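You operate a simulated robot arm through the tools that you are given. There is no shell and no other tool. Be economical: measure what you need, move in short steps, check, and stop when the job is done.

You run a simulated two-armed robot. Do the job below in one go: nothing can be reset, and whatever is moved stays where it is left.

Task
Fetch the round teal tub and set it on the cover. Put the bearing marked "56" from the top of the parts mat in the purple bin. Stack the empty bags that says "starter mash" from the top of the parts bench on top of the empty bags that says "layer pellet". Put the orange cap from the top of the short load on the white plate there and the blue cap on the back of the high bench. The order is free.
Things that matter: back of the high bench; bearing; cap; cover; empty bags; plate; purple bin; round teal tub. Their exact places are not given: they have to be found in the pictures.

The check looks at the end state, three seconds after you hand in, the way a careful person would. Anything else that was tipped, shoved, dropped, spilled or broken makes it a failure. A push-on lid holds only when it is set on centred and level and pressed home; a screw cap is set on level and turned clockwise until tight.

Robot
Two 7-joint arms with fingered hands on one trunk, on a base that drives. Base frame: it is fixed to the floor where the robot stands at the start and does not move with it; the origin is under the middle of the robot, x ahead of it, y to its left, z up; the surface under the hand at the start is at about z = 800. Readings come in mm, rad, newtons and seconds.
The left shoulder is at the start at [55, 268, 1240], the right one opposite. Places, roughly: back of the high bench (190x15 cm) [-2240, -2360, 860]; bearing [-2500, 3000, 750]; cap [-4750, -3000, 750]; cover [500, -1000, 750]; empty bags [-2750, 3000, 750]; plate [-4500, -3000, 750]; purple bin (24x17x9 cm) [-2800, 3300, 800]; round teal tub (12x13x8 cm) [600, -100, 300]. Payload 5 kg a hand.
Tool frame (each hand has its own): the origin (TCP) lies between the finger pads and is the grasp point; the fingertips stand 52 mm ahead of it; z points along the fingers, y is the line along which they close. Largest opening 176 mm; the body of the gripper starts 61 mm behind the TCP. The gripper is a hand of 5 fingers: y runs from the thumb to the fingers, the wrist lies at [-26, -151, -269] in the tool frame.
Orientation is told as [roll, pitch, yaw] about the base's x, y, z axes, in that order, counted from this pose: with the fingers straight down and the wrist toward the robot, the tool's x, y and z point along [0, 1, 0], [1, 0, 0] and [0, 0, -1] of the base frame.

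Tools
- The arms move only by the tool step_arm. It takes "left_deltas", "right_deltas" or both (then of equal length, played together; a hand with none holds still); each is a list of rows, each a list of 2 entries, a list of its own where there are three numbers: the shift along the tool's x, y, z in mm, then the turn, a rotation vector about the tool's x, y, z in rad. In form: [[[x, y, z], [ax, ay, az]], ...]. A call has 1 to 8 rows; each row is the pose to reach, as a shift and turn from the pose commanded when the call began, along the tool's axes at that moment. A row lasts 0.2 s, in which the tool goes at most 50 mm and 0.15 rad; a call with a longer step from one row to the next is refused whole. A pose out of reach is approached as far as the arm can. The call stops where the force on the tool passes 40 N (or 10 N more than at its start, if that is more) or the arm is blocked; 0.2 s more then pass. In this call time passes only in rows, and 0.2 s behind the last. It gives the time, the measured TCP pose, the force on the tool (base axes), the opening and the grip force at its end, in the units of the frame above (readings bear some noise), with the torque about the TCP (base axes, N m) and any sound that the robot's microphone picked up, and new pictures: "pictures" is both (left out), scene, wrist or none (wrist: the cameras of the hands that moved).
- Cameras (640 x 400 px; columns grow to the right, rows downward): "scene" is now at [121.9, -47.8, 1439.4]; the picture's right is [-0.59, -0.81, 0.01], its down [-0.61, 0.44, -0.66] and it looks along [0.53, -0.39, -0.75] (base axes); focal length 231 px, centre (320, 200). "left" rides on the left gripper at [-102, -142, -203] in its tool frame; the picture's right is [-0.79, -0.29, 0.54], its down [0.56, -0.70, 0.44] and it looks along [0.25, 0.65, 0.72] (tool axes); focal length 275 px, centre (320, 200). "right" rides on the right gripper at [102, -142, -203] in its tool frame; the picture's right is [-0.79, 0.29, -0.54], its down [-0.56, -0.70, 0.44] and it looks along [-0.25, 0.65, 0.72] (tool axes); focal length 275 px, centre (320, 200).
- raise_lower(by): slides the trunk up (or, below 0, down) by that many mm; the arms and the scene camera ride with it, the base frame stays. It gives what a move gives, with no picture.
- steer(legs): drives the robot by 1 to 6 legs, each [ahead, turn to the left] in mm and rad, along the robot's own axes; the way and the turn of a leg run together, so that a leg with both is an arc; at most 1500 mm and 3.142 rad a leg. The arms and the cameras ride along, it lands a little off, and it stops where it bumps. It gives what a move gives, and a new picture of the scene camera.
- finger_targets(index, middle, ring, little, thumb_bend, thumb_turn, hand): sets how far each is bent, from 0 (flat) to 1 (curled in); at 0.3 the hand is open as for a grip, at 0.7 the pads meet at the TCP. One left out holds its place. A second passes; each finger stops where it meets its share of the squeeze, and holds until it gets a number again. It is the only way to open and close the hand. It gives what a move gives, with no picture; readings hold the bend of each and the force on index, middle, ring, little, thumb and palm. thumb_turn goes from beside the hand (0) to across from the fingers (1), as for a grip.
- turn_head(pan, tilt): turns the head with the scene camera to pan (to the left, within 1.396 rad either way) and tilt (down, from -0.506 to 1.204), counted from straight ahead of the robot. It gives what a move gives, and a new picture of the scene camera.
- probe_pixels(camera, pixels): for up to 12 pixels [column, row] of the newest picture of that camera ("zoom" is the newest enlarged one), the place [x, y, z] in the base frame of the surface seen there, good to about 2 mm. No time passes.
- zoom(camera, box): a new picture of the part [left, top, right, bottom] of that camera's present view, enlarged. No time passes.
- sign_off(): hands the job in; it is judged then, once.

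Go step by step. Measure first, check grasps and placings, and put right what went wrong. The budget is 110 turns and 260 pictures, counting those below and the enlarged ones. Unless the task says otherwise, let go and move clear before handing in, and close with one line.

The tools are called after "Emit:" by a JSON object that holds its "api" and its "payload". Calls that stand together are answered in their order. step_arm: Moves the arms, as the interface text tells. Its arguments: {"type":"object","properties":{"left_deltas":{"type":"array","items":{"type":"array"}},"right_deltas":{"type":"array","items":{"type":"array"}},"pictures":{"type":"string","enum":["both","scene","wrist","none"]}},"required":[]} The other tools are called the same way: raise_lower (by) slides the trunk up or down; finger_targets (index, middle, ring, little, thumb_bend, thumb_turn, hand) moves the fingers one by one; steer (legs) drives the base; turn_head (pan, tilt) turns the head that bears the scene camera; probe_pixels (camera, pixels) gives the place of the surface under pixels of a picture; zoom (camera, box) takes an enlarged picture of a part of a camera's view; sign_off () hands the job in.

At the start:

```text
t: 0.0
left_ee_pos: [661.3, -21.4, 1104.2]
left_orientation: [0.001, 0.001, -0.002]
left_wrist_force: [0.5, 0.6, -0.8]
left_ft_torque: [-0.02, 0.01, -0.01]
left_gripper_width: 175.6
left_finger_force: 0.0
left_shape: jaw
left_bend: [0.3, 0.3, 0.3, 0.3, 0.3, 0.98]
left_finger forces: [0.0, 0.0, 0.1, 0.0, 0.1, 0.1]
right_ee_pos: [463.5, -662.8, 1154.5]
right_orientation: [0.001, 0.0, 0.001]
right_wrist_force: [-0.7, 0.2, 0.2]
right_ft_torque: [-0.01, -0.03, 0.0]
right_gripper_width: 175.8
right_finger_force: 0.2
right_shape: jaw
right_bend: [0.3, 0.3, 0.3, 0.3, 0.3, 0.98]
right_finger forces: [0.0, 0.0, 0.0, 0.0, 0.0, 0.1]
trunk travel left (down, up): [-400.0, 401.0]
robot x, y, heading: [0.4, 1.1, 0.004]
head pan, tilt: [-0.635, 0.843]
```

scene: 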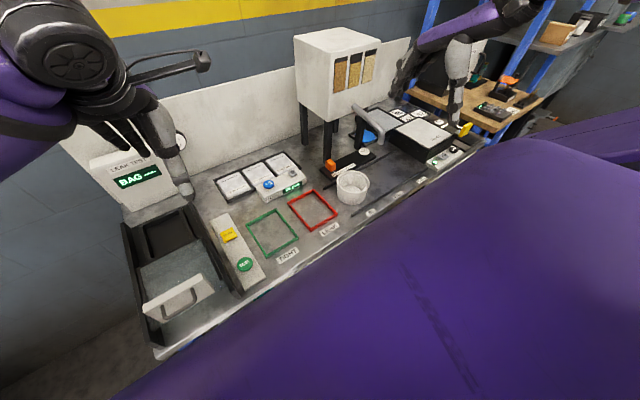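
right: 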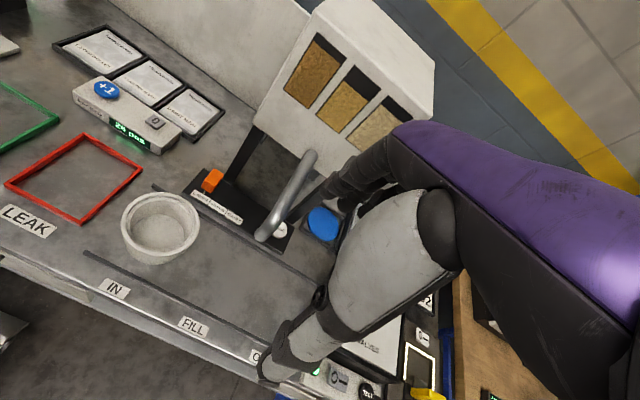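
left: 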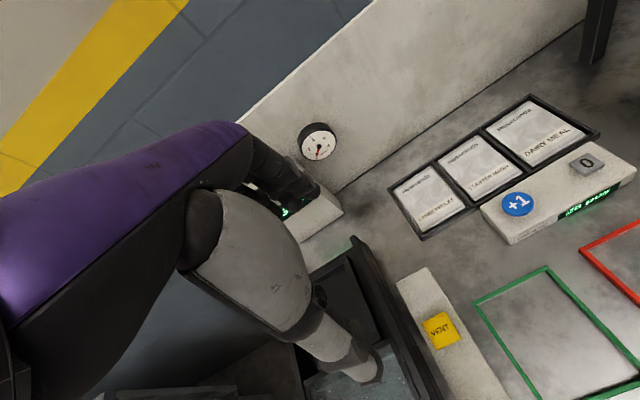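

The first picture shows a packing bench with bag pockets, a hopper and a scale, but no teal tub yet; it should be low, under the bench. I'll look around with the head.

Emit:
{"api": "turn_head", "payload": {"pan": 0.0, "tilt": 1.1}}

Emit:
{"api": "turn_head", "payload": {"pan": -1.2, "tilt": 0.7}}

```text
t: 1.0
left_ee_pos: [647.7, -24.7, 1113.8]
left_orientation: [-0.01, -0.015, -0.009]
left_wrist_force: [-0.9, 0.5, 0.5]
left_ft_torque: [-0.05, -0.06, 0.01]
left_gripper_width: 176.0
left_finger_force: 0.1
left_shape: jaw
left_bend: [0.3, 0.3, 0.3, 0.3, 0.3, 0.97]
left_finger forces: [0.0, 0.1, 0.0, 0.1, 0.1, 0.0]
right_ee_pos: [448.3, -663.4, 1160.5]
right_orientation: [0.003, -0.015, 0.002]
right_wrist_force: [-0.4, -0.4, 0.8]
right_ft_torque: [-0.03, -0.08, -0.03]
right_gripper_width: 176.3
right_finger_force: 0.0
right_shape: jaw
right_bend: [0.3, 0.3, 0.3, 0.3, 0.3, 0.98]
right_finger forces: [0.0, 0.0, 0.1, 0.0, 0.0, 0.0]
trunk travel left (down, up): [-400.0, 401.0]
robot x, y, heading: [1.3, -2.9, -0.003]
head pan, tilt: [0.0, 1.1]
```

scene: 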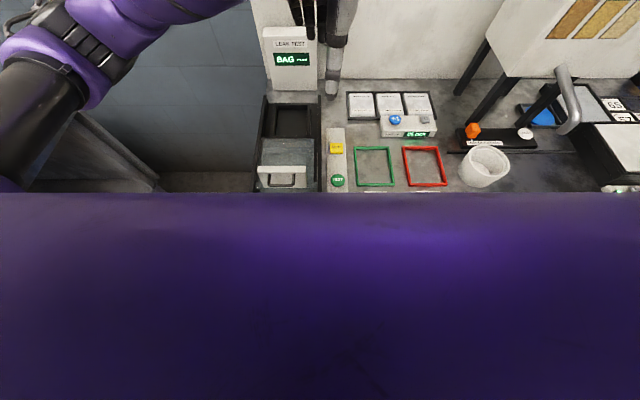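

```text
t: 2.4
left_ee_pos: [647.0, -24.8, 1114.2]
left_orientation: [-0.012, -0.013, -0.009]
left_wrist_force: [-1.1, 0.3, 0.0]
left_ft_torque: [-0.02, 0.01, 0.01]
left_gripper_width: 175.8
left_finger_force: 0.1
left_shape: jaw
left_bend: [0.3, 0.3, 0.3, 0.3, 0.3, 0.97]
left_finger forces: [0.1, 0.0, 0.0, 0.0, 0.1, 0.0]
right_ee_pos: [448.7, -664.1, 1160.5]
right_orientation: [0.003, -0.016, 0.0]
right_wrist_force: [0.1, 0.9, 0.4]
right_ft_torque: [0.04, -0.02, -0.02]
right_gripper_width: 176.2
right_finger_force: 0.1
right_shape: jaw
right_bend: [0.3, 0.3, 0.3, 0.3, 0.3, 0.98]
right_finger forces: [0.0, 0.0, 0.1, 0.0, 0.0, 0.0]
trunk travel left (down, up): [-400.0, 401.0]
robot x, y, heading: [-0.2, -1.1, -0.0]
head pan, tilt: [-1.201, 0.7]
```

scene: 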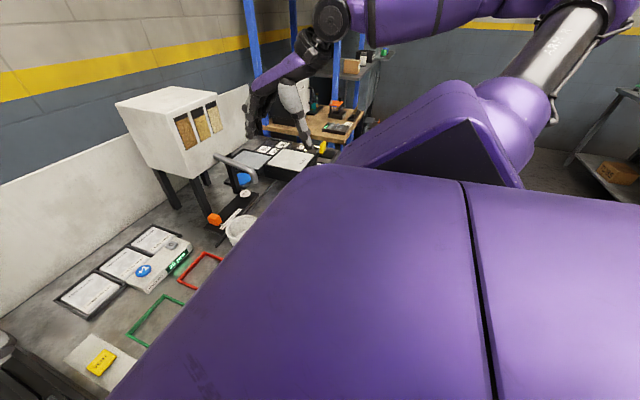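

The bench hides what lies beneath it. I'll back away a bit and look low for the tub.

Emit:
{"api": "steer", "payload": {"legs": [[-700, 0]]}}

Emit:
{"api": "turn_head", "payload": {"pan": 0.0, "tilt": 0.7}}

Emit:
{"api": "turn_head", "payload": {"pan": -0.7, "tilt": 0.6}}

```text
t: 7.6
left_ee_pos: [-67.6, -22.2, 1114.1]
left_orientation: [-0.01, -0.015, 0.003]
left_wrist_force: [-0.6, 0.3, 0.0]
left_ft_torque: [0.08, -0.02, 0.01]
left_gripper_width: 176.0
left_finger_force: 0.1
left_shape: jaw
left_bend: [0.3, 0.3, 0.3, 0.3, 0.3, 0.98]
left_finger forces: [0.1, 0.0, 0.0, 0.0, 0.1, 0.1]
right_ee_pos: [-260.3, -662.3, 1160.9]
right_orientation: [0.002, -0.013, 0.01]
right_wrist_force: [0.2, 0.1, -0.2]
right_ft_torque: [0.0, -0.01, -0.01]
right_gripper_width: 175.9
right_finger_force: 0.1
right_shape: jaw
right_bend: [0.3, 0.3, 0.3, 0.3, 0.3, 0.98]
right_finger forces: [0.0, 0.0, 0.1, 0.1, 0.0, 0.0]
trunk travel left (down, up): [-400.0, 401.0]
robot x, y, heading: [-717.1, -4.5, 0.005]
head pan, tilt: [-1.201, 0.7]
```

scene: 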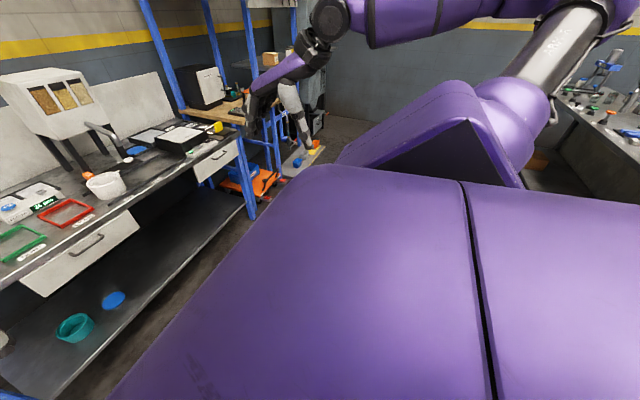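

```text
t: 9.0
left_ee_pos: [-80.9, -30.5, 1123.0]
left_orientation: [-0.032, -0.031, -0.014]
left_wrist_force: [1.1, -0.4, 0.1]
left_ft_torque: [-0.02, 0.08, -0.05]
left_gripper_width: 176.1
left_finger_force: 0.1
left_shape: jaw
left_bend: [0.3, 0.3, 0.3, 0.3, 0.3, 0.97]
left_finger forces: [0.0, 0.0, 0.0, 0.1, 0.0, 0.0]
right_ee_pos: [-274.1, -661.8, 1165.8]
right_orientation: [0.002, -0.026, 0.008]
right_wrist_force: [0.5, 0.4, -0.6]
right_ft_torque: [0.01, 0.01, 0.0]
right_gripper_width: 175.9
right_finger_force: 0.1
right_shape: jaw
right_bend: [0.3, 0.3, 0.3, 0.3, 0.3, 0.98]
right_finger forces: [0.1, 0.0, 0.1, 0.1, 0.1, 0.0]
trunk travel left (down, up): [-400.0, 401.0]
robot x, y, heading: [-715.8, -4.4, 0.011]
head pan, tilt: [0.0, 0.7]
```

scene: 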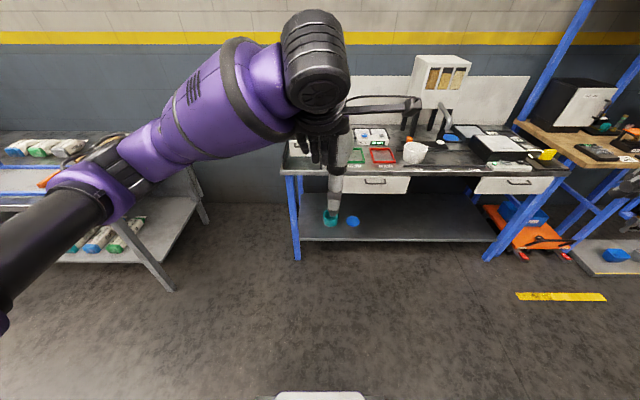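

```text
t: 10.1
left_ee_pos: [-81.7, -29.7, 1124.6]
left_orientation: [-0.032, -0.033, -0.014]
left_wrist_force: [0.0, 0.5, -0.8]
left_ft_torque: [0.03, 0.01, -0.02]
left_gripper_width: 176.1
left_finger_force: 0.0
left_shape: jaw
left_bend: [0.3, 0.3, 0.3, 0.3, 0.3, 0.97]
left_finger forces: [0.0, 0.0, 0.0, 0.0, 0.0, 0.0]
right_ee_pos: [-275.6, -660.8, 1165.7]
right_orientation: [0.003, -0.028, 0.009]
right_wrist_force: [-0.7, -1.1, 0.0]
right_ft_torque: [0.03, -0.06, -0.01]
right_gripper_width: 176.1
right_finger_force: 0.0
right_shape: jaw
right_bend: [0.3, 0.3, 0.3, 0.3, 0.3, 0.98]
right_finger forces: [0.1, 0.0, 0.0, 0.0, 0.1, 0.0]
trunk travel left (down, up): [-400.0, 401.0]
robot x, y, heading: [-712.3, -3.5, 0.007]
head pan, tilt: [-0.7, 0.6]
```

scene: 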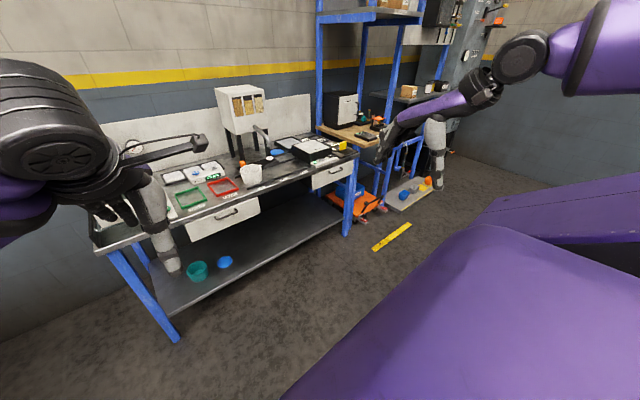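

The teal tub is on the low shelf at (197,270) with a blue disc next to it at (224,262). I'll measure it and zoom in on the tub and the right end of the bench for the "cover".

Emit:
{"api": "probe_pixels", "payload": {"camera": "scene", "pixels": [[197, 272], [190, 265], [204, 265], [197, 263], [224, 262], [217, 265], [231, 260], [260, 285], [200, 305], [250, 200], [200, 245], [310, 150]]}}

Emit:
{"api": "zoom", "payload": {"camera": "scene", "box": [160, 230, 288, 310]}}

Emit:
{"api": "zoom", "payload": {"camera": "scene", "box": [230, 100, 390, 200]}}

```text
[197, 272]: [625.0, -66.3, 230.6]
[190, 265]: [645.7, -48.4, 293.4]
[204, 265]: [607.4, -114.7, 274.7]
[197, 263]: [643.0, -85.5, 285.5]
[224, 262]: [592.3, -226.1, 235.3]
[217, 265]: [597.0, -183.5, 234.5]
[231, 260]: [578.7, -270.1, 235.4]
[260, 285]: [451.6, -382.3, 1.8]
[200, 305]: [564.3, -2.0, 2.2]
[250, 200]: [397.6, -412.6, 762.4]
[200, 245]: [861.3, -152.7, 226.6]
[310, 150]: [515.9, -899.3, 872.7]
```

```text
5.00 times, centred on (224, 270) of scene
```

zoom: 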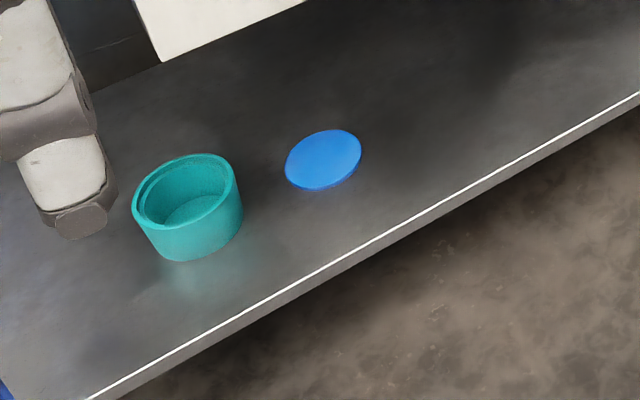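

```text
4.00 times, centred on (310, 150) of scene
```

zoom: 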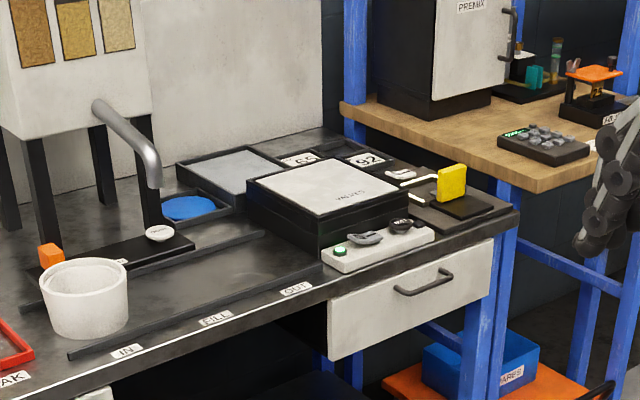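

The cover seems to be the flat light panel at (310,150), about z 873. Next I'll measure the clearances around the tub: drawer bottom, shelf front, bench front and leg.

Emit:
{"api": "probe_pixels", "payload": {"camera": "scene", "pixels": [[192, 239], [258, 212], [188, 222], [120, 248], [172, 330], [172, 308], [262, 272], [330, 236], [175, 230], [225, 212], [105, 250], [185, 290]]}}

Emit:
{"api": "turn_head", "payload": {"pan": -0.2, "tilt": 0.9}}

```text
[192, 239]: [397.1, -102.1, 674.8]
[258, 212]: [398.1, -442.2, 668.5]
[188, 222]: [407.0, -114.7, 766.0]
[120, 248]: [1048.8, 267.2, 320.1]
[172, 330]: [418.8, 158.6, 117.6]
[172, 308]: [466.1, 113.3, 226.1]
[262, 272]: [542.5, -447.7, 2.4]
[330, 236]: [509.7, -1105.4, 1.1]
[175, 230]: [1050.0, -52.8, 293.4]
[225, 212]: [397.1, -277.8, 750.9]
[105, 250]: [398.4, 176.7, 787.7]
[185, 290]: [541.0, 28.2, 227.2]
```

```text
t: 11.0
left_ee_pos: [-81.9, -31.1, 1122.7]
left_orientation: [-0.031, -0.031, -0.014]
left_wrist_force: [-0.6, 0.2, -0.1]
left_ft_torque: [0.0, -0.04, -0.03]
left_gripper_width: 176.0
left_finger_force: 0.0
left_shape: jaw
left_bend: [0.3, 0.3, 0.3, 0.3, 0.3, 0.97]
left_finger forces: [0.0, 0.1, 0.1, 0.1, 0.1, 0.0]
right_ee_pos: [-275.1, -660.7, 1165.4]
right_orientation: [0.004, -0.027, 0.007]
right_wrist_force: [0.0, 1.0, -0.1]
right_ft_torque: [0.01, 0.03, 0.02]
right_gripper_width: 176.1
right_finger_force: 0.0
right_shape: jaw
right_bend: [0.3, 0.3, 0.3, 0.3, 0.3, 0.98]
right_finger forces: [0.0, 0.1, 0.0, 0.0, 0.0, 0.0]
trunk travel left (down, up): [-400.0, 401.0]
robot x, y, heading: [-716.4, -2.7, 0.008]
head pan, tilt: [-0.201, 0.901]
```

scene: 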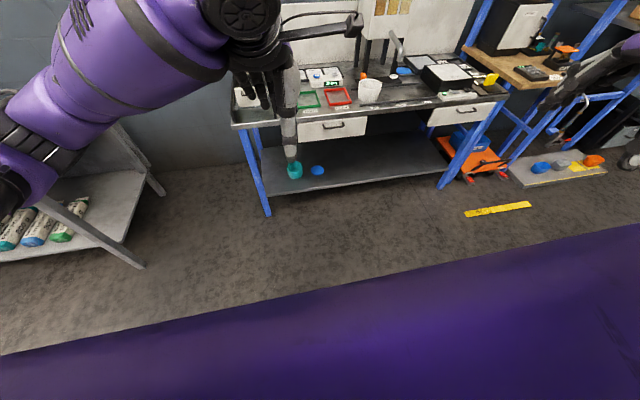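

Bench edge is x≈397, drawer underside z≈669, shelf z≈228, and the tub is near (640,-80). I'll take it with the right hand, tilted forward under the bench. First I'll tuck in the left arm and yaw the right tool.

Emit:
{"api": "step_arm", "payload": {"left_deltas": [[[30, -30, 0], [0, 0, 0]], [[60, -60, 0], [0, 0, 0]], [[90, -90, 0], [0, 0, 0]], [[120, -120, 0], [0, 0, 0]], [[150, -150, 0], [0, 0, 0]], [[180, -180, 0], [0, 0, 0]], [[210, -210, 0], [0, 0, 0]], [[240, -240, 0], [0, 0, 0]]], "right_deltas": [[[0, 0, 0], [0, 0, 0.1]], [[0, 0, 0], [0, 0, 0.2]], [[0, 0, 0], [0, 0, 0.3]], [[0, 0, 0], [0, 0, 0.4]], [[0, 0, 0], [0, 0, 0.5]], [[0, 0, 0], [0, 0, 0.6]], [[0, 0, 0], [0, 0, 0.7]], [[0, 0, 0], [0, 0, 0.785]]], "pictures": "none"}}

Emit:
{"api": "step_arm", "payload": {"right_deltas": [[[0, 0, 0], [0, 0.14, 0]], [[0, 0, 0], [0, 0.28, 0]], [[0, 0, 0], [0, 0.42, 0]], [[0, 0, 0], [0, 0.56, 0]], [[0, 0, 0], [0, 0.7, 0]]], "pictures": "wrist"}}

Emit:
{"api": "steer", "payload": {"legs": [[0, 0.5], [300, 0], [0, -0.5]]}}

```text
t: 12.8
left_ee_pos: [-244.7, 172.9, 1161.9]
left_orientation: [-0.007, -0.018, 0.003]
left_wrist_force: [-0.8, 0.7, -0.5]
left_ft_torque: [-0.08, -0.14, 0.01]
left_gripper_width: 175.9
left_finger_force: 0.0
left_shape: jaw
left_bend: [0.3, 0.3, 0.3, 0.3, 0.3, 0.98]
left_finger forces: [0.1, 0.0, 0.0, 0.1, 0.0, 0.0]
left hand out of reach, approached as far as the arm can: row 6, 7, 8
right_ee_pos: [-275.7, -661.0, 1166.7]
right_orientation: [0.021, -0.017, -0.778]
right_wrist_force: [0.5, -0.7, -0.2]
right_ft_torque: [-0.09, -0.06, -0.03]
right_gripper_width: 175.9
right_finger_force: 0.0
right_shape: jaw
right_bend: [0.3, 0.3, 0.3, 0.3, 0.3, 0.98]
right_finger forces: [0.0, 0.1, 0.0, 0.0, 0.1, 0.1]
trunk travel left (down, up): [-400.0, 401.0]
robot x, y, heading: [-720.8, -2.4, 0.012]
head pan, tilt: [-0.201, 0.901]
```

```text
t: 14.0
left_ee_pos: [-245.4, 171.5, 1162.2]
left_orientation: [-0.004, -0.018, 0.004]
left_wrist_force: [-0.9, -1.9, 1.2]
left_ft_torque: [0.17, -0.07, 0.03]
left_gripper_width: 176.1
left_finger_force: 0.0
left_shape: jaw
left_bend: [0.3, 0.3, 0.3, 0.3, 0.3, 0.98]
left_finger forces: [0.0, 0.1, 0.1, 0.0, 0.0, 0.0]
right_ee_pos: [-275.2, -661.6, 1167.3]
right_orientation: [0.725, -0.016, -0.777]
right_wrist_force: [-1.0, -1.1, -0.7]
right_ft_torque: [0.12, -0.08, 0.02]
right_gripper_width: 175.9
right_finger_force: 0.0
right_shape: jaw
right_bend: [0.3, 0.3, 0.3, 0.3, 0.3, 0.98]
right_finger forces: [0.0, 0.0, 0.1, 0.1, 0.0, 0.0]
trunk travel left (down, up): [-400.0, 401.0]
robot x, y, heading: [-714.7, -3.0, 0.008]
head pan, tilt: [-0.201, 0.901]
```

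right: 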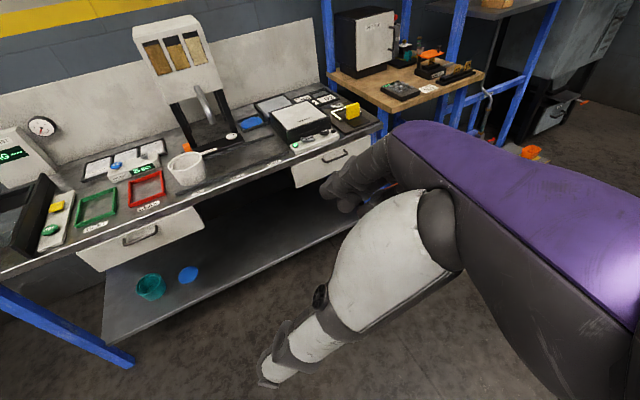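

```text
t: 20.8
left_ee_pos: [21.2, 317.8, 1161.8]
left_orientation: [-0.006, -0.019, 0.0]
left_wrist_force: [-1.6, -0.4, -0.4]
left_ft_torque: [0.02, -0.04, 0.02]
left_gripper_width: 175.7
left_finger_force: 0.0
left_shape: jaw
left_bend: [0.3, 0.3, 0.3, 0.3, 0.3, 0.97]
left_finger forces: [0.0, 0.0, 0.0, 0.0, 0.0, 0.1]
right_ee_pos: [-12.7, -516.9, 1164.7]
right_orientation: [0.722, -0.017, -0.778]
right_wrist_force: [0.3, 0.4, 0.1]
right_ft_torque: [0.05, 0.03, 0.05]
right_gripper_width: 175.9
right_finger_force: 0.0
right_shape: jaw
right_bend: [0.3, 0.3, 0.3, 0.3, 0.3, 0.98]
right_finger forces: [0.0, 0.1, 0.0, 0.0, 0.0, 0.0]
trunk travel left (down, up): [-400.0, 401.0]
robot x, y, heading: [-451.9, 147.0, 0.003]
head pan, tilt: [-0.201, 0.901]
```

scene: 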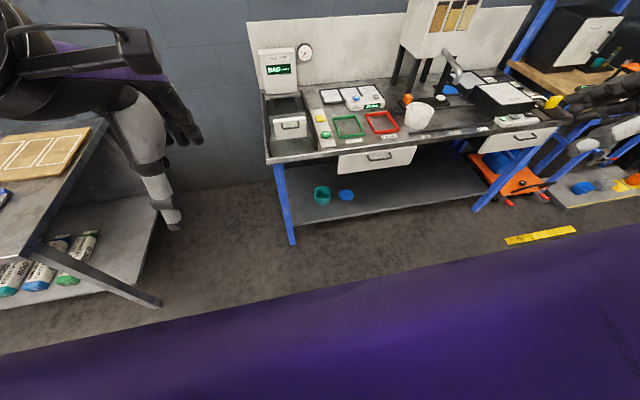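

The tub shows at (322,193) and a second bench on the left could be close to the left arm. I'll probe both.

Emit:
{"api": "probe_pixels", "payload": {"camera": "scene", "pixels": [[100, 125], [20, 250], [160, 195], [322, 204], [314, 193], [331, 193], [322, 187], [322, 197], [347, 195], [282, 168], [339, 196], [354, 196]]}}

Emit:
{"api": "zoom", "payload": {"camera": "scene", "box": [290, 170, 370, 220]}}

```text
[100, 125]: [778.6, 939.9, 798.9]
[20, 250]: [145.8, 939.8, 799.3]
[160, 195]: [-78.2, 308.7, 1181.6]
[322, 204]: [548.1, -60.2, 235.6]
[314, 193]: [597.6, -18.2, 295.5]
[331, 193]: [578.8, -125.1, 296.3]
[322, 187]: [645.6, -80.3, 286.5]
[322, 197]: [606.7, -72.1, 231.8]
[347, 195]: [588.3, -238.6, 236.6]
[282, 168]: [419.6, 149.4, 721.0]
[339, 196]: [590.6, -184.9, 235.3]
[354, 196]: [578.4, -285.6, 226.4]
```

```text
8.00 times, centred on (330, 195) of scene
```

zoom: 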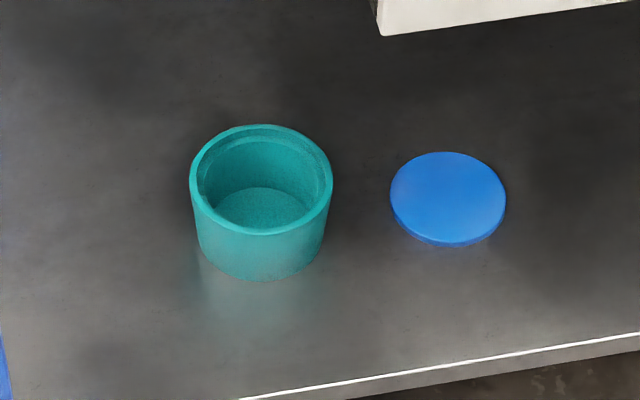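

Tub centre ≈ (593,-72), rim z≈300. I'll drive 200 mm ahead and lower the trunk fully.

Emit:
{"api": "steer", "payload": {"legs": [[190, 0]]}}

Emit:
{"api": "raise_lower", "payload": {"by": -395}}

```text
t: 22.7
left_ee_pos: [199.7, 319.2, 1166.6]
left_orientation: [-0.007, -0.027, 0.006]
left_wrist_force: [1.6, 0.4, -0.9]
left_ft_torque: [0.02, 0.19, -0.04]
left_gripper_width: 176.0
left_finger_force: 0.1
left_shape: jaw
left_bend: [0.3, 0.3, 0.3, 0.3, 0.3, 0.97]
left_finger forces: [0.0, 0.0, 0.1, 0.0, 0.1, 0.0]
right_ee_pos: [166.8, -512.2, 1169.9]
right_orientation: [0.732, -0.023, -0.779]
right_wrist_force: [1.6, -0.2, -0.7]
right_ft_torque: [0.06, 0.07, 0.11]
right_gripper_width: 176.0
right_finger_force: 0.1
right_shape: jaw
right_bend: [0.3, 0.3, 0.3, 0.3, 0.3, 0.98]
right_finger forces: [0.1, 0.1, 0.0, 0.0, 0.0, 0.0]
trunk travel left (down, up): [-400.0, 401.0]
robot x, y, heading: [-266.2, 148.8, 0.003]
head pan, tilt: [-0.201, 0.901]
```

scene: 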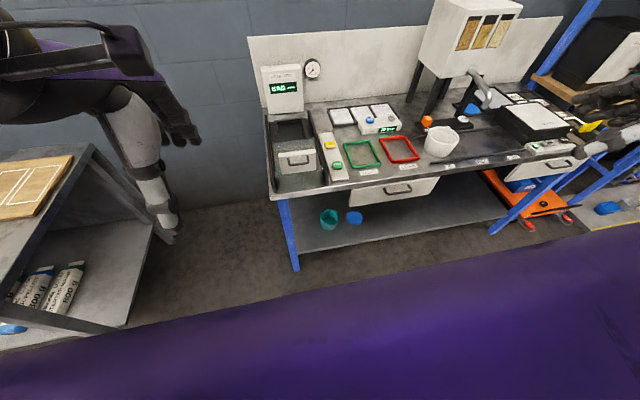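

```text
t: 26.5
left_ee_pos: [226.3, 316.7, 613.9]
left_orientation: [-0.013, 0.38, 0.02]
left_wrist_force: [-0.2, 1.2, 0.2]
left_ft_torque: [0.01, -0.07, -0.01]
left_gripper_width: 175.9
left_finger_force: 0.0
left_shape: jaw
left_bend: [0.3, 0.3, 0.3, 0.3, 0.3, 0.97]
left_finger forces: [0.0, 0.1, 0.0, 0.0, 0.0, 0.0]
right_ee_pos: [184.4, -513.6, 694.1]
right_orientation: [0.557, 0.152, -0.785]
right_wrist_force: [-0.4, 0.7, 0.5]
right_ft_torque: [0.0, -0.01, 0.04]
right_gripper_width: 176.1
right_finger_force: 0.1
right_shape: jaw
right_bend: [0.3, 0.3, 0.3, 0.3, 0.3, 0.98]
right_finger forces: [0.1, 0.0, 0.1, 0.0, 0.1, 0.1]
trunk travel left (down, up): [-5.0, 796.0]
robot x, y, heading: [-261.4, 144.1, 0.011]
head pan, tilt: [-0.201, 0.901]
```

The trunk is down, but the right wrist has pitched a little: [0.557,0.152,-0.785]. I'll correct that while moving the right hand toward a staging spot in front of the shelf.

Emit:
{"api": "step_arm", "payload": {"right_deltas": [[[18, -14, 44], [-0.016, 0.012, -0.01]], [[35, -27, 87], [-0.032, 0.025, -0.02]], [[53, -41, 131], [-0.048, 0.037, -0.03]], [[71, -54, 175], [-0.064, 0.05, -0.04]], [[89, -67, 219], [-0.08, 0.062, -0.05]], [[106, -81, 262], [-0.096, 0.075, -0.06]], [[124, -94, 306], [-0.112, 0.087, -0.07]], [[142, -108, 350], [-0.129, 0.1, -0.08]]], "pictures": "both"}}

```text
t: 28.3
left_ee_pos: [226.3, 318.0, 613.4]
left_orientation: [-0.012, 0.382, 0.021]
left_wrist_force: [-1.9, -0.3, 0.8]
left_ft_torque: [0.09, -0.24, 0.02]
left_gripper_width: 176.0
left_finger_force: 0.1
left_shape: jaw
left_bend: [0.3, 0.3, 0.3, 0.3, 0.3, 0.97]
left_finger forces: [0.0, 0.1, 0.0, 0.0, 0.1, 0.0]
right_ee_pos: [408.4, -243.5, 419.7]
right_orientation: [0.649, -0.009, -0.813]
right_wrist_force: [6.6, 13.6, -0.7]
right_ft_torque: [-1.11, 0.36, -0.81]
right_gripper_width: 175.8
right_finger_force: 0.0
right_shape: jaw
right_bend: [0.3, 0.3, 0.3, 0.3, 0.3, 0.98]
right_finger forces: [0.0, 0.0, 0.0, 0.1, 0.0, 0.0]
right hand out of reach, approached as far as the arm can: row 1, 2, 3, 4, 5, 6, 7, 8
trunk travel left (down, up): [-5.0, 796.0]
robot x, y, heading: [-262.6, 143.9, 0.006]
head pan, tilt: [-0.201, 0.901]
```

scene: 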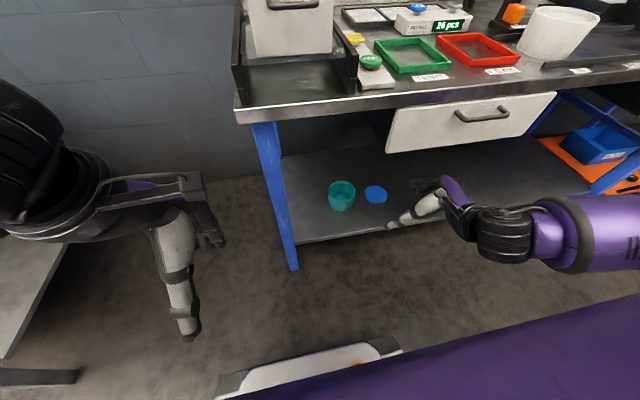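
right: 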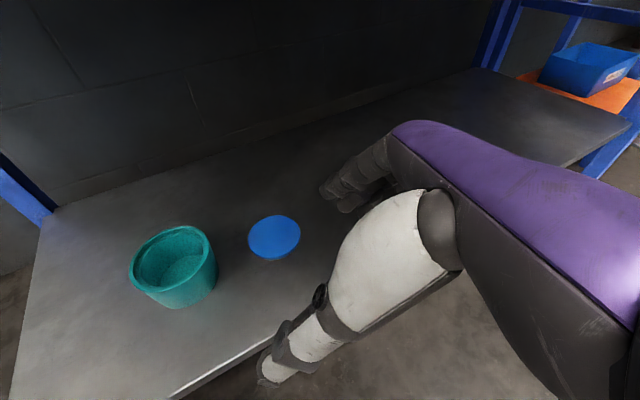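

The tool ended at (408,-243,420), correctly oriented, but the rows were flagged out of reach. The wrist picture shows the tub and disc clearly. I'll make a short move toward the tub and check how well it tracks.

Emit:
{"api": "step_arm", "payload": {"right_deltas": [[[37, -1, 24], [0, 0, 0]], [[74, -2, 48], [0, 0, 0]], [[110, -3, 71], [0, 0, 0]]], "pictures": "wrist"}}

```text
t: 29.1
left_ee_pos: [225.0, 317.4, 613.5]
left_orientation: [-0.012, 0.383, 0.021]
left_wrist_force: [0.4, -0.5, 1.2]
left_ft_torque: [0.04, -0.07, -0.02]
left_gripper_width: 176.0
left_finger_force: 0.1
left_shape: jaw
left_bend: [0.3, 0.3, 0.3, 0.3, 0.3, 0.97]
left_finger forces: [0.1, 0.0, 0.0, 0.0, 0.0, 0.1]
right_ee_pos: [495.3, -135.7, 426.8]
right_orientation: [0.655, 0.001, -0.796]
right_wrist_force: [-0.3, -1.9, 0.3]
right_ft_torque: [0.07, 0.01, 0.08]
right_gripper_width: 175.9
right_finger_force: 0.0
right_shape: jaw
right_bend: [0.3, 0.3, 0.3, 0.3, 0.3, 0.97]
right_finger forces: [0.0, 0.0, 0.0, 0.0, 0.0, 0.0]
trunk travel left (down, up): [-5.0, 796.0]
robot x, y, heading: [-260.9, 151.8, 0.008]
head pan, tilt: [-0.201, 0.901]
```

right: 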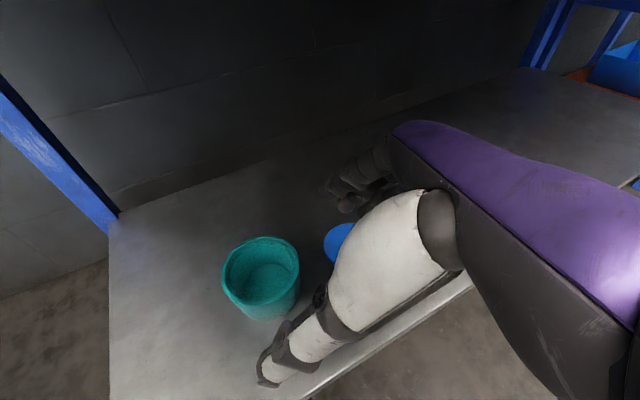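

Tracking is good now and the force is near zero. I'll probe the tub rim from this close view.

Emit:
{"api": "probe_pixels", "payload": {"camera": "right", "pixels": [[224, 276], [297, 268], [262, 239], [264, 304], [240, 298], [285, 245], [262, 275], [262, 320], [242, 340], [300, 300]]}}

Emit:
{"api": "zoom", "payload": {"camera": "right", "box": [180, 200, 420, 350]}}

```text
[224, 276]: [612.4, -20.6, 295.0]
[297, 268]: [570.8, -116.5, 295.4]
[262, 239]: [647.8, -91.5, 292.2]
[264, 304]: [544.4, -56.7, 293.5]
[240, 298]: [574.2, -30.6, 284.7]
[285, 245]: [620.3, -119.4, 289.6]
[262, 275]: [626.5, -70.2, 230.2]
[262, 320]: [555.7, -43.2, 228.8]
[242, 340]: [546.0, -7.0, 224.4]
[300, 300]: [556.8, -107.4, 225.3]
```

```text
2.67 times, centred on (300, 275) of right
```

zoom: 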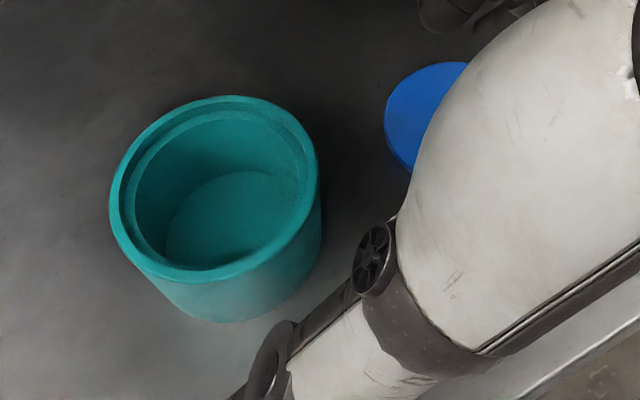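

Tub centre ≈ (596,-72), rim z≈295, diameter ≈108. I'll move above it and then down to TCP z≈310.

Emit:
{"api": "step_arm", "payload": {"right_deltas": [[[31, 8, 24], [0, 0, 0]], [[62, 17, 47], [0, 0, 0]], [[93, 25, 71], [0, 0, 0]], [[69, 25, 103], [0, 0, 0]], [[45, 25, 135], [0, 0, 0]], [[22, 25, 164], [0, 0, 0]]], "pictures": "both"}}

```text
t: 30.5
left_ee_pos: [226.9, 316.8, 612.4]
left_orientation: [-0.012, 0.382, 0.021]
left_wrist_force: [-0.5, 0.0, 0.8]
left_ft_torque: [-0.04, 0.07, 0.05]
left_gripper_width: 176.2
left_finger_force: 0.1
left_shape: jaw
left_bend: [0.3, 0.3, 0.3, 0.3, 0.3, 0.97]
left_finger forces: [0.0, 0.0, 0.0, 0.0, 0.1, 0.1]
right_ee_pos: [599.6, -74.1, 308.4]
right_orientation: [0.655, -0.001, -0.795]
right_wrist_force: [1.2, -1.0, 1.6]
right_ft_torque: [0.07, 0.15, 0.15]
right_gripper_width: 175.9
right_finger_force: 0.0
right_shape: jaw
right_bend: [0.3, 0.3, 0.3, 0.3, 0.3, 0.98]
right_finger forces: [0.0, 0.0, 0.0, 0.0, 0.0, 0.0]
trunk travel left (down, up): [-5.0, 796.0]
robot x, y, heading: [-258.4, 149.7, 0.004]
head pan, tilt: [-0.201, 0.901]
```

scene: 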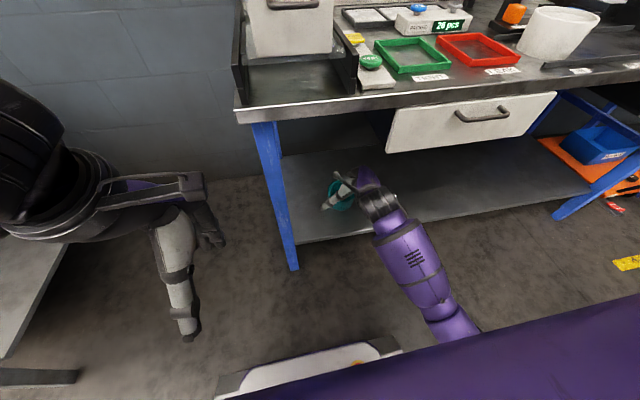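
right: 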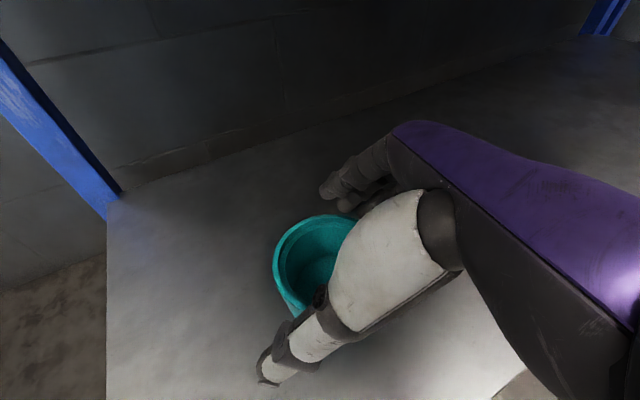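

The hand straddles the tub. I'll lower about 14 mm more and then close.

Emit:
{"api": "step_arm", "payload": {"right_deltas": [[[-11, 0, 10], [0, 0, 0]]], "pictures": "none"}}

Emit:
{"api": "finger_targets", "payload": {"hand": "right", "index": 0.55, "middle": 0.55, "ring": 0.55, "little": 0.55, "thumb_bend": 0.55}}

```text
t: 30.9
left_ee_pos: [226.3, 316.7, 613.0]
left_orientation: [-0.011, 0.381, 0.021]
left_wrist_force: [0.1, 0.1, 1.2]
left_ft_torque: [0.01, -0.04, -0.02]
left_gripper_width: 175.9
left_finger_force: 0.0
left_shape: jaw
left_bend: [0.3, 0.3, 0.3, 0.3, 0.3, 0.97]
left_finger forces: [0.0, 0.1, 0.1, 0.1, 0.1, 0.1]
right_ee_pos: [596.3, -75.3, 296.0]
right_orientation: [0.656, 0.0, -0.794]
right_wrist_force: [1.7, 0.3, -0.9]
right_ft_torque: [-0.01, 0.07, 0.02]
right_gripper_width: 175.7
right_finger_force: 0.0
right_shape: jaw
right_bend: [0.3, 0.3, 0.3, 0.3, 0.3, 0.98]
right_finger forces: [0.0, 0.1, 0.0, 0.0, 0.0, 0.1]
trunk travel left (down, up): [-5.0, 796.0]
robot x, y, heading: [-261.2, 146.8, 0.009]
head pan, tilt: [-0.201, 0.901]
```

```text
t: 31.9
left_ee_pos: [226.5, 317.7, 614.4]
left_orientation: [-0.012, 0.38, 0.021]
left_wrist_force: [-0.2, -0.6, 0.4]
left_ft_torque: [0.01, 0.04, -0.02]
left_gripper_width: 176.1
left_finger_force: 0.1
left_shape: jaw
left_bend: [0.3, 0.3, 0.3, 0.3, 0.3, 0.97]
left_finger forces: [0.0, 0.0, 0.1, 0.1, 0.0, 0.0]
right_ee_pos: [597.1, -74.6, 299.4]
right_orientation: [0.659, -0.006, -0.796]
right_wrist_force: [3.5, -6.8, 29.4]
right_ft_torque: [-2.36, -1.51, -0.17]
right_gripper_width: 125.6
right_finger_force: 40.6
right_shape: fingers
right_bend: [0.44, 0.48, 0.44, 0.55, 0.45, 0.96]
right_finger forces: [14.8, 10.0, 30.6, 0.1, 26.3, 0.0]
trunk travel left (down, up): [-5.0, 796.0]
robot x, y, heading: [-261.6, 149.1, 0.005]
head pan, tilt: [-0.201, 0.901]
```

It has a grip (width 126, fingers loaded), though 29 N upward means a fingertip is pressing on the shelf. I'll lift straight up 50 mm and look.

Emit:
{"api": "step_arm", "payload": {"right_deltas": [[[6, 0, -8], [0, 0, 0]], [[18, 0, -24], [0, 0, 0]], [[30, 0, -40], [0, 0, 0]], [[36, 0, -48], [0, 0, 0]]], "pictures": "both"}}

```text
t: 32.9
left_ee_pos: [226.2, 316.9, 612.8]
left_orientation: [-0.011, 0.383, 0.023]
left_wrist_force: [-0.6, -0.6, 1.4]
left_ft_torque: [0.02, -0.02, -0.02]
left_gripper_width: 175.9
left_finger_force: 0.1
left_shape: jaw
left_bend: [0.3, 0.3, 0.3, 0.3, 0.3, 0.97]
left_finger forces: [0.0, 0.0, 0.1, 0.0, 0.1, 0.1]
right_ee_pos: [594.5, -76.4, 353.6]
right_orientation: [0.655, 0.001, -0.791]
right_wrist_force: [-0.2, 0.3, -1.4]
right_ft_torque: [-0.01, 0.0, 0.03]
right_gripper_width: 125.8
right_finger_force: 27.5
right_shape: fingers
right_bend: [0.44, 0.49, 0.46, 0.55, 0.46, 0.96]
right_finger forces: [12.8, 8.7, 5.4, 0.0, 27.0, 0.0]
trunk travel left (down, up): [-5.0, 796.0]
robot x, y, heading: [-264.5, 149.1, 0.005]
head pan, tilt: [-0.201, 0.901]
```

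scene: 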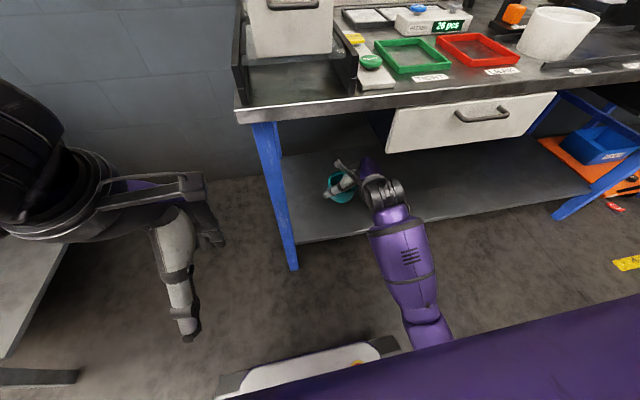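
right: 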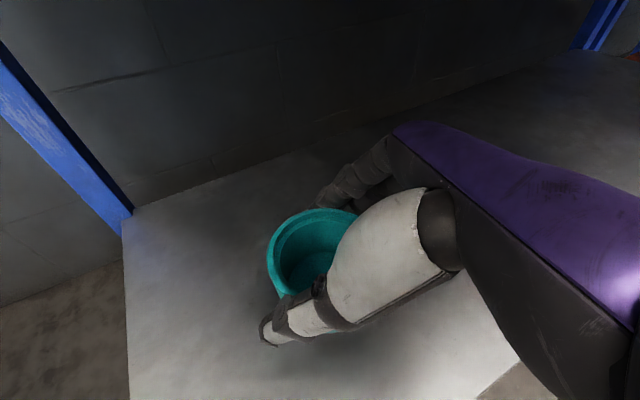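

The tub is held level. I'll back straight out and raise the trunk, then drive over in front of the cover.

Emit:
{"api": "steer", "payload": {"legs": [[-500, 0]]}}

Emit:
{"api": "raise_lower", "payload": {"by": 700}}

Emit:
{"api": "steer", "payload": {"legs": [[0, -1.5], [830, 0], [0, 1.5]]}}

Emit:
{"api": "turn_head", "payload": {"pan": -0.2, "tilt": 0.6}}

```text
t: 36.7
left_ee_pos: [-271.2, 311.9, 612.8]
left_orientation: [-0.014, 0.38, 0.016]
left_wrist_force: [-1.1, 0.5, 0.3]
left_ft_torque: [0.01, 0.02, 0.0]
left_gripper_width: 176.0
left_finger_force: 0.1
left_shape: jaw
left_bend: [0.3, 0.3, 0.3, 0.3, 0.3, 0.98]
left_finger forces: [0.0, 0.0, 0.0, 0.0, 0.0, 0.1]
right_ee_pos: [96.6, -84.7, 354.0]
right_orientation: [0.656, 0.001, -0.8]
right_wrist_force: [-0.7, 0.0, -2.6]
right_ft_torque: [0.03, 0.0, 0.01]
right_gripper_width: 125.6
right_finger_force: 27.4
right_shape: fingers
right_bend: [0.44, 0.49, 0.46, 0.55, 0.46, 0.96]
right_finger forces: [12.9, 8.8, 5.4, 0.0, 27.1, 0.0]
trunk travel left (down, up): [-5.0, 796.0]
robot x, y, heading: [-758.1, 140.1, 0.007]
head pan, tilt: [-0.201, 0.901]
```

scene: 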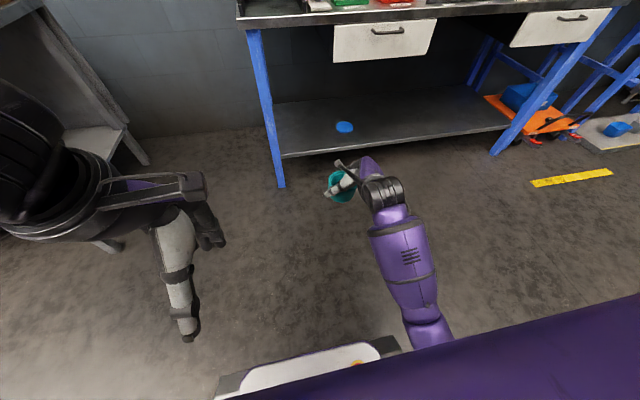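

```text
refused: 700 is not a number from -400 to 400
```

```text
t: 53.8
left_ee_pos: [-214.9, -521.7, 623.1]
left_orientation: [0.012, 0.42, -0.005]
left_wrist_force: [0.2, -0.2, 0.0]
left_ft_torque: [-0.03, 0.01, -0.02]
left_gripper_width: 176.0
left_finger_force: 0.1
left_shape: jaw
left_bend: [0.3, 0.3, 0.3, 0.3, 0.3, 0.98]
left_finger forces: [0.1, 0.0, 0.0, 0.0, 0.0, 0.0]
right_ee_pos: [130.6, -921.5, 365.8]
right_orientation: [0.664, -0.008, -0.829]
right_wrist_force: [-0.1, 0.2, -0.8]
right_ft_torque: [0.02, 0.01, -0.02]
right_gripper_width: 124.7
right_finger_force: 25.3
right_shape: fingers
right_bend: [0.44, 0.49, 0.47, 0.55, 0.46, 0.96]
right_finger forces: [11.9, 8.3, 5.2, 0.1, 24.7, 0.0]
trunk travel left (down, up): [-5.0, 796.0]
robot x, y, heading: [-715.9, -700.3, -0.03]
head pan, tilt: [-0.201, 0.901]
```

scene: 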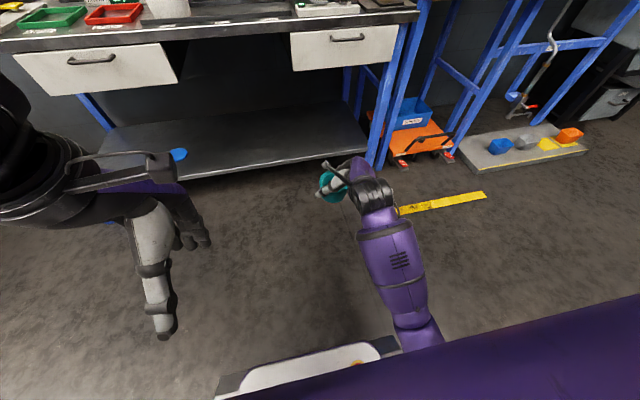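

```text
t: 54.6
left_ee_pos: [-222.3, -522.3, 630.0]
left_orientation: [0.013, 0.405, -0.004]
left_wrist_force: [0.1, -1.7, 1.7]
left_ft_torque: [0.25, -0.08, -0.09]
left_gripper_width: 176.1
left_finger_force: 0.0
left_shape: jaw
left_bend: [0.3, 0.3, 0.3, 0.3, 0.3, 0.97]
left_finger forces: [0.0, 0.0, 0.1, 0.0, 0.0, 0.1]
right_ee_pos: [125.2, -923.0, 376.9]
right_orientation: [0.674, -0.017, -0.83]
right_wrist_force: [0.0, -2.6, -2.0]
right_ft_torque: [0.27, -0.15, 0.19]
right_gripper_width: 123.8
right_finger_force: 27.1
right_shape: fingers
right_bend: [0.45, 0.49, 0.47, 0.55, 0.47, 0.96]
right_finger forces: [12.3, 8.6, 5.3, 0.0, 25.9, 0.0]
trunk travel left (down, up): [-5.0, 796.0]
robot x, y, heading: [-715.1, -701.5, -0.032]
head pan, tilt: [-0.201, 0.6]
```

scene: 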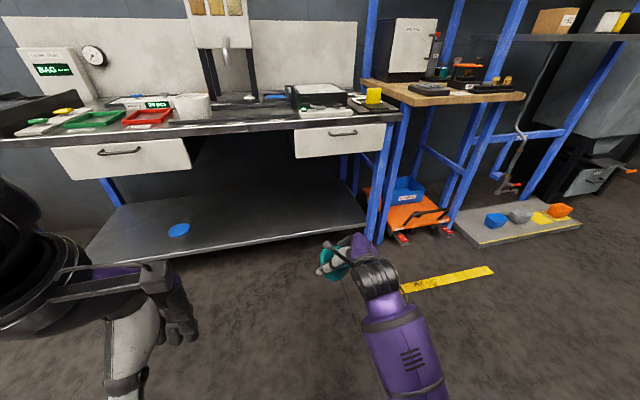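

The raise was refused because 400 mm is the limit per call; everything else went fine. I'll raise in two steps now and look.

Emit:
{"api": "raise_lower", "payload": {"by": 400}}

Emit:
{"api": "raise_lower", "payload": {"by": 290}}

Emit:
{"api": "turn_head", "payload": {"pan": -0.2, "tilt": 0.8}}

```text
t: 58.5
left_ee_pos: [-221.4, -520.2, 1028.4]
left_orientation: [0.012, 0.406, -0.004]
left_wrist_force: [0.3, 0.1, 0.1]
left_ft_torque: [0.0, 0.05, -0.02]
left_gripper_width: 175.8
left_finger_force: 0.0
left_shape: jaw
left_bend: [0.3, 0.3, 0.3, 0.3, 0.3, 0.97]
left_finger forces: [0.0, 0.0, 0.0, 0.0, 0.0, 0.0]
right_ee_pos: [126.9, -958.4, 768.2]
right_orientation: [0.633, -0.063, -0.837]
right_wrist_force: [0.4, 0.2, -2.2]
right_ft_torque: [0.04, -0.01, 0.02]
right_gripper_width: 123.9
right_finger_force: 25.8
right_shape: fingers
right_bend: [0.45, 0.49, 0.47, 0.55, 0.47, 0.96]
right_finger forces: [12.4, 8.6, 5.2, 0.1, 25.8, 0.0]
trunk travel left (down, up): [-405.0, 396.0]
robot x, y, heading: [-716.0, -702.0, -0.031]
head pan, tilt: [-0.201, 0.6]
```

```text
t: 61.4
left_ee_pos: [-221.4, -520.3, 1318.0]
left_orientation: [0.012, 0.407, -0.003]
left_wrist_force: [-0.4, 0.5, 0.1]
left_ft_torque: [0.01, 0.01, 0.02]
left_gripper_width: 176.0
left_finger_force: 0.0
left_shape: jaw
left_bend: [0.3, 0.3, 0.3, 0.3, 0.3, 0.97]
left_finger forces: [0.0, 0.0, 0.0, 0.1, 0.0, 0.1]
right_ee_pos: [133.0, -976.4, 1066.5]
right_orientation: [0.624, -0.089, -0.844]
right_wrist_force: [-0.6, 0.1, -2.1]
right_ft_torque: [0.0, 0.01, 0.01]
right_gripper_width: 123.9
right_finger_force: 26.4
right_shape: fingers
right_bend: [0.45, 0.49, 0.47, 0.55, 0.47, 0.96]
right_finger forces: [12.3, 8.7, 5.2, 0.0, 25.7, 0.0]
trunk travel left (down, up): [-695.0, 106.0]
robot x, y, heading: [-715.2, -700.8, -0.029]
head pan, tilt: [-0.201, 0.6]
```

```text
t: 62.1
left_ee_pos: [-221.9, -520.4, 1319.9]
left_orientation: [0.012, 0.404, -0.005]
left_wrist_force: [0.6, 1.0, -0.2]
left_ft_torque: [-0.02, 0.0, -0.01]
left_gripper_width: 176.5
left_finger_force: 0.0
left_shape: jaw
left_bend: [0.3, 0.3, 0.3, 0.3, 0.3, 0.97]
left_finger forces: [0.0, 0.0, 0.1, 0.0, 0.0, 0.1]
right_ee_pos: [132.6, -977.7, 1063.6]
right_orientation: [0.621, -0.088, -0.843]
right_wrist_force: [0.0, 0.1, -0.7]
right_ft_torque: [0.01, 0.01, 0.0]
right_gripper_width: 124.2
right_finger_force: 25.9
right_shape: fingers
right_bend: [0.45, 0.49, 0.47, 0.55, 0.47, 0.96]
right_finger forces: [12.2, 8.6, 5.2, 0.0, 25.8, 0.0]
trunk travel left (down, up): [-695.0, 106.0]
robot x, y, heading: [-715.7, -698.8, -0.03]
head pan, tilt: [-0.201, 0.799]
```

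scene: 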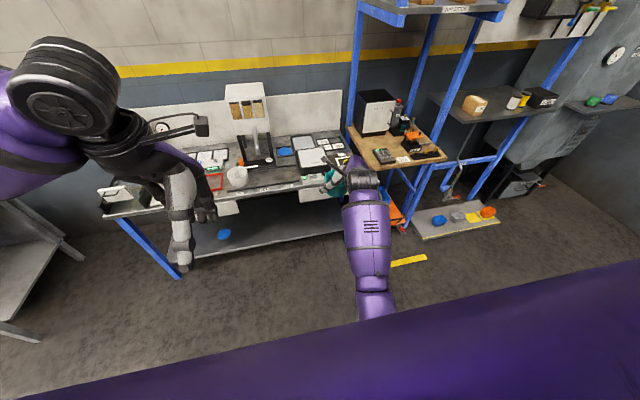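

I'll zoom in on the cover area and on the tub in the hand.

Emit:
{"api": "zoom", "payload": {"camera": "scene", "box": [260, 110, 420, 210]}}

Emit:
{"api": "zoom", "payload": {"camera": "right", "box": [0, 0, 640, 400]}}

```text
4.00 times, centred on (340, 160) of scene
```

zoom: 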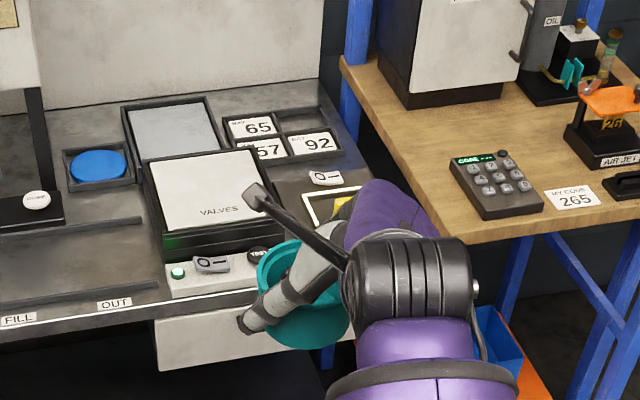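

```text
1.00 times, centred on (320, 200) of right (not enlarged: the box is as wide or as high as the picture)
```

zoom: 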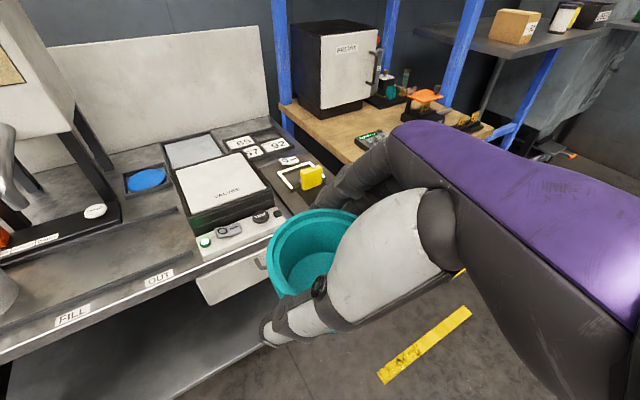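

I'll probe the VALVES panel corners, the gray panel and the yellow block so I can settle which one is the "cover".

Emit:
{"api": "probe_pixels", "payload": {"camera": "right", "pixels": [[176, 168], [243, 152], [272, 187], [192, 212], [222, 180], [192, 150], [313, 178], [290, 178], [230, 230], [145, 180], [266, 155], [300, 158]]}}

Emit:
{"api": "zoom", "payload": {"camera": "right", "box": [140, 110, 340, 235]}}

```text
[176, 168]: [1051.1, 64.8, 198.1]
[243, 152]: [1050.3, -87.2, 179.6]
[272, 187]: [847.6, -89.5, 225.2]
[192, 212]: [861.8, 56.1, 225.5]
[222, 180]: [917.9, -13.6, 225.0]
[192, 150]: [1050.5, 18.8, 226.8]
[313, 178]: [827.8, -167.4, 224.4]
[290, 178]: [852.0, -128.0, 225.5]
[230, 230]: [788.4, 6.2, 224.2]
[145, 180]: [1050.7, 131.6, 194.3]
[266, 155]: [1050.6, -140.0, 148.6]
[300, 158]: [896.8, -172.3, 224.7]
```

```text
3.20 times, centred on (240, 172) of right
```

zoom: 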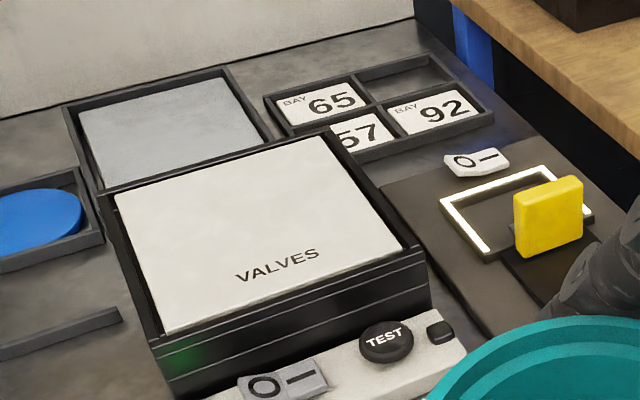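

Emit:
{"api": "probe_pixels", "payload": {"camera": "zoom", "pixels": [[118, 195], [325, 135], [400, 250], [165, 330], [260, 230], [170, 130], [550, 220], [430, 240], [320, 380], [30, 220], [375, 340], [480, 170]]}}

```text
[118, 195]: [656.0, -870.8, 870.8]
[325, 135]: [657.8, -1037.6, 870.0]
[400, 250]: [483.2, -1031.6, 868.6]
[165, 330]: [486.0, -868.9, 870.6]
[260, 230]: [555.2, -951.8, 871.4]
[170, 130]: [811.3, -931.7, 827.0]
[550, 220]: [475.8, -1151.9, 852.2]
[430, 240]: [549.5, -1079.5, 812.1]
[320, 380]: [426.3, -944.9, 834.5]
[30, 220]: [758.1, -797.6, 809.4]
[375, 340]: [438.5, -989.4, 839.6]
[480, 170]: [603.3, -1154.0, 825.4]
```

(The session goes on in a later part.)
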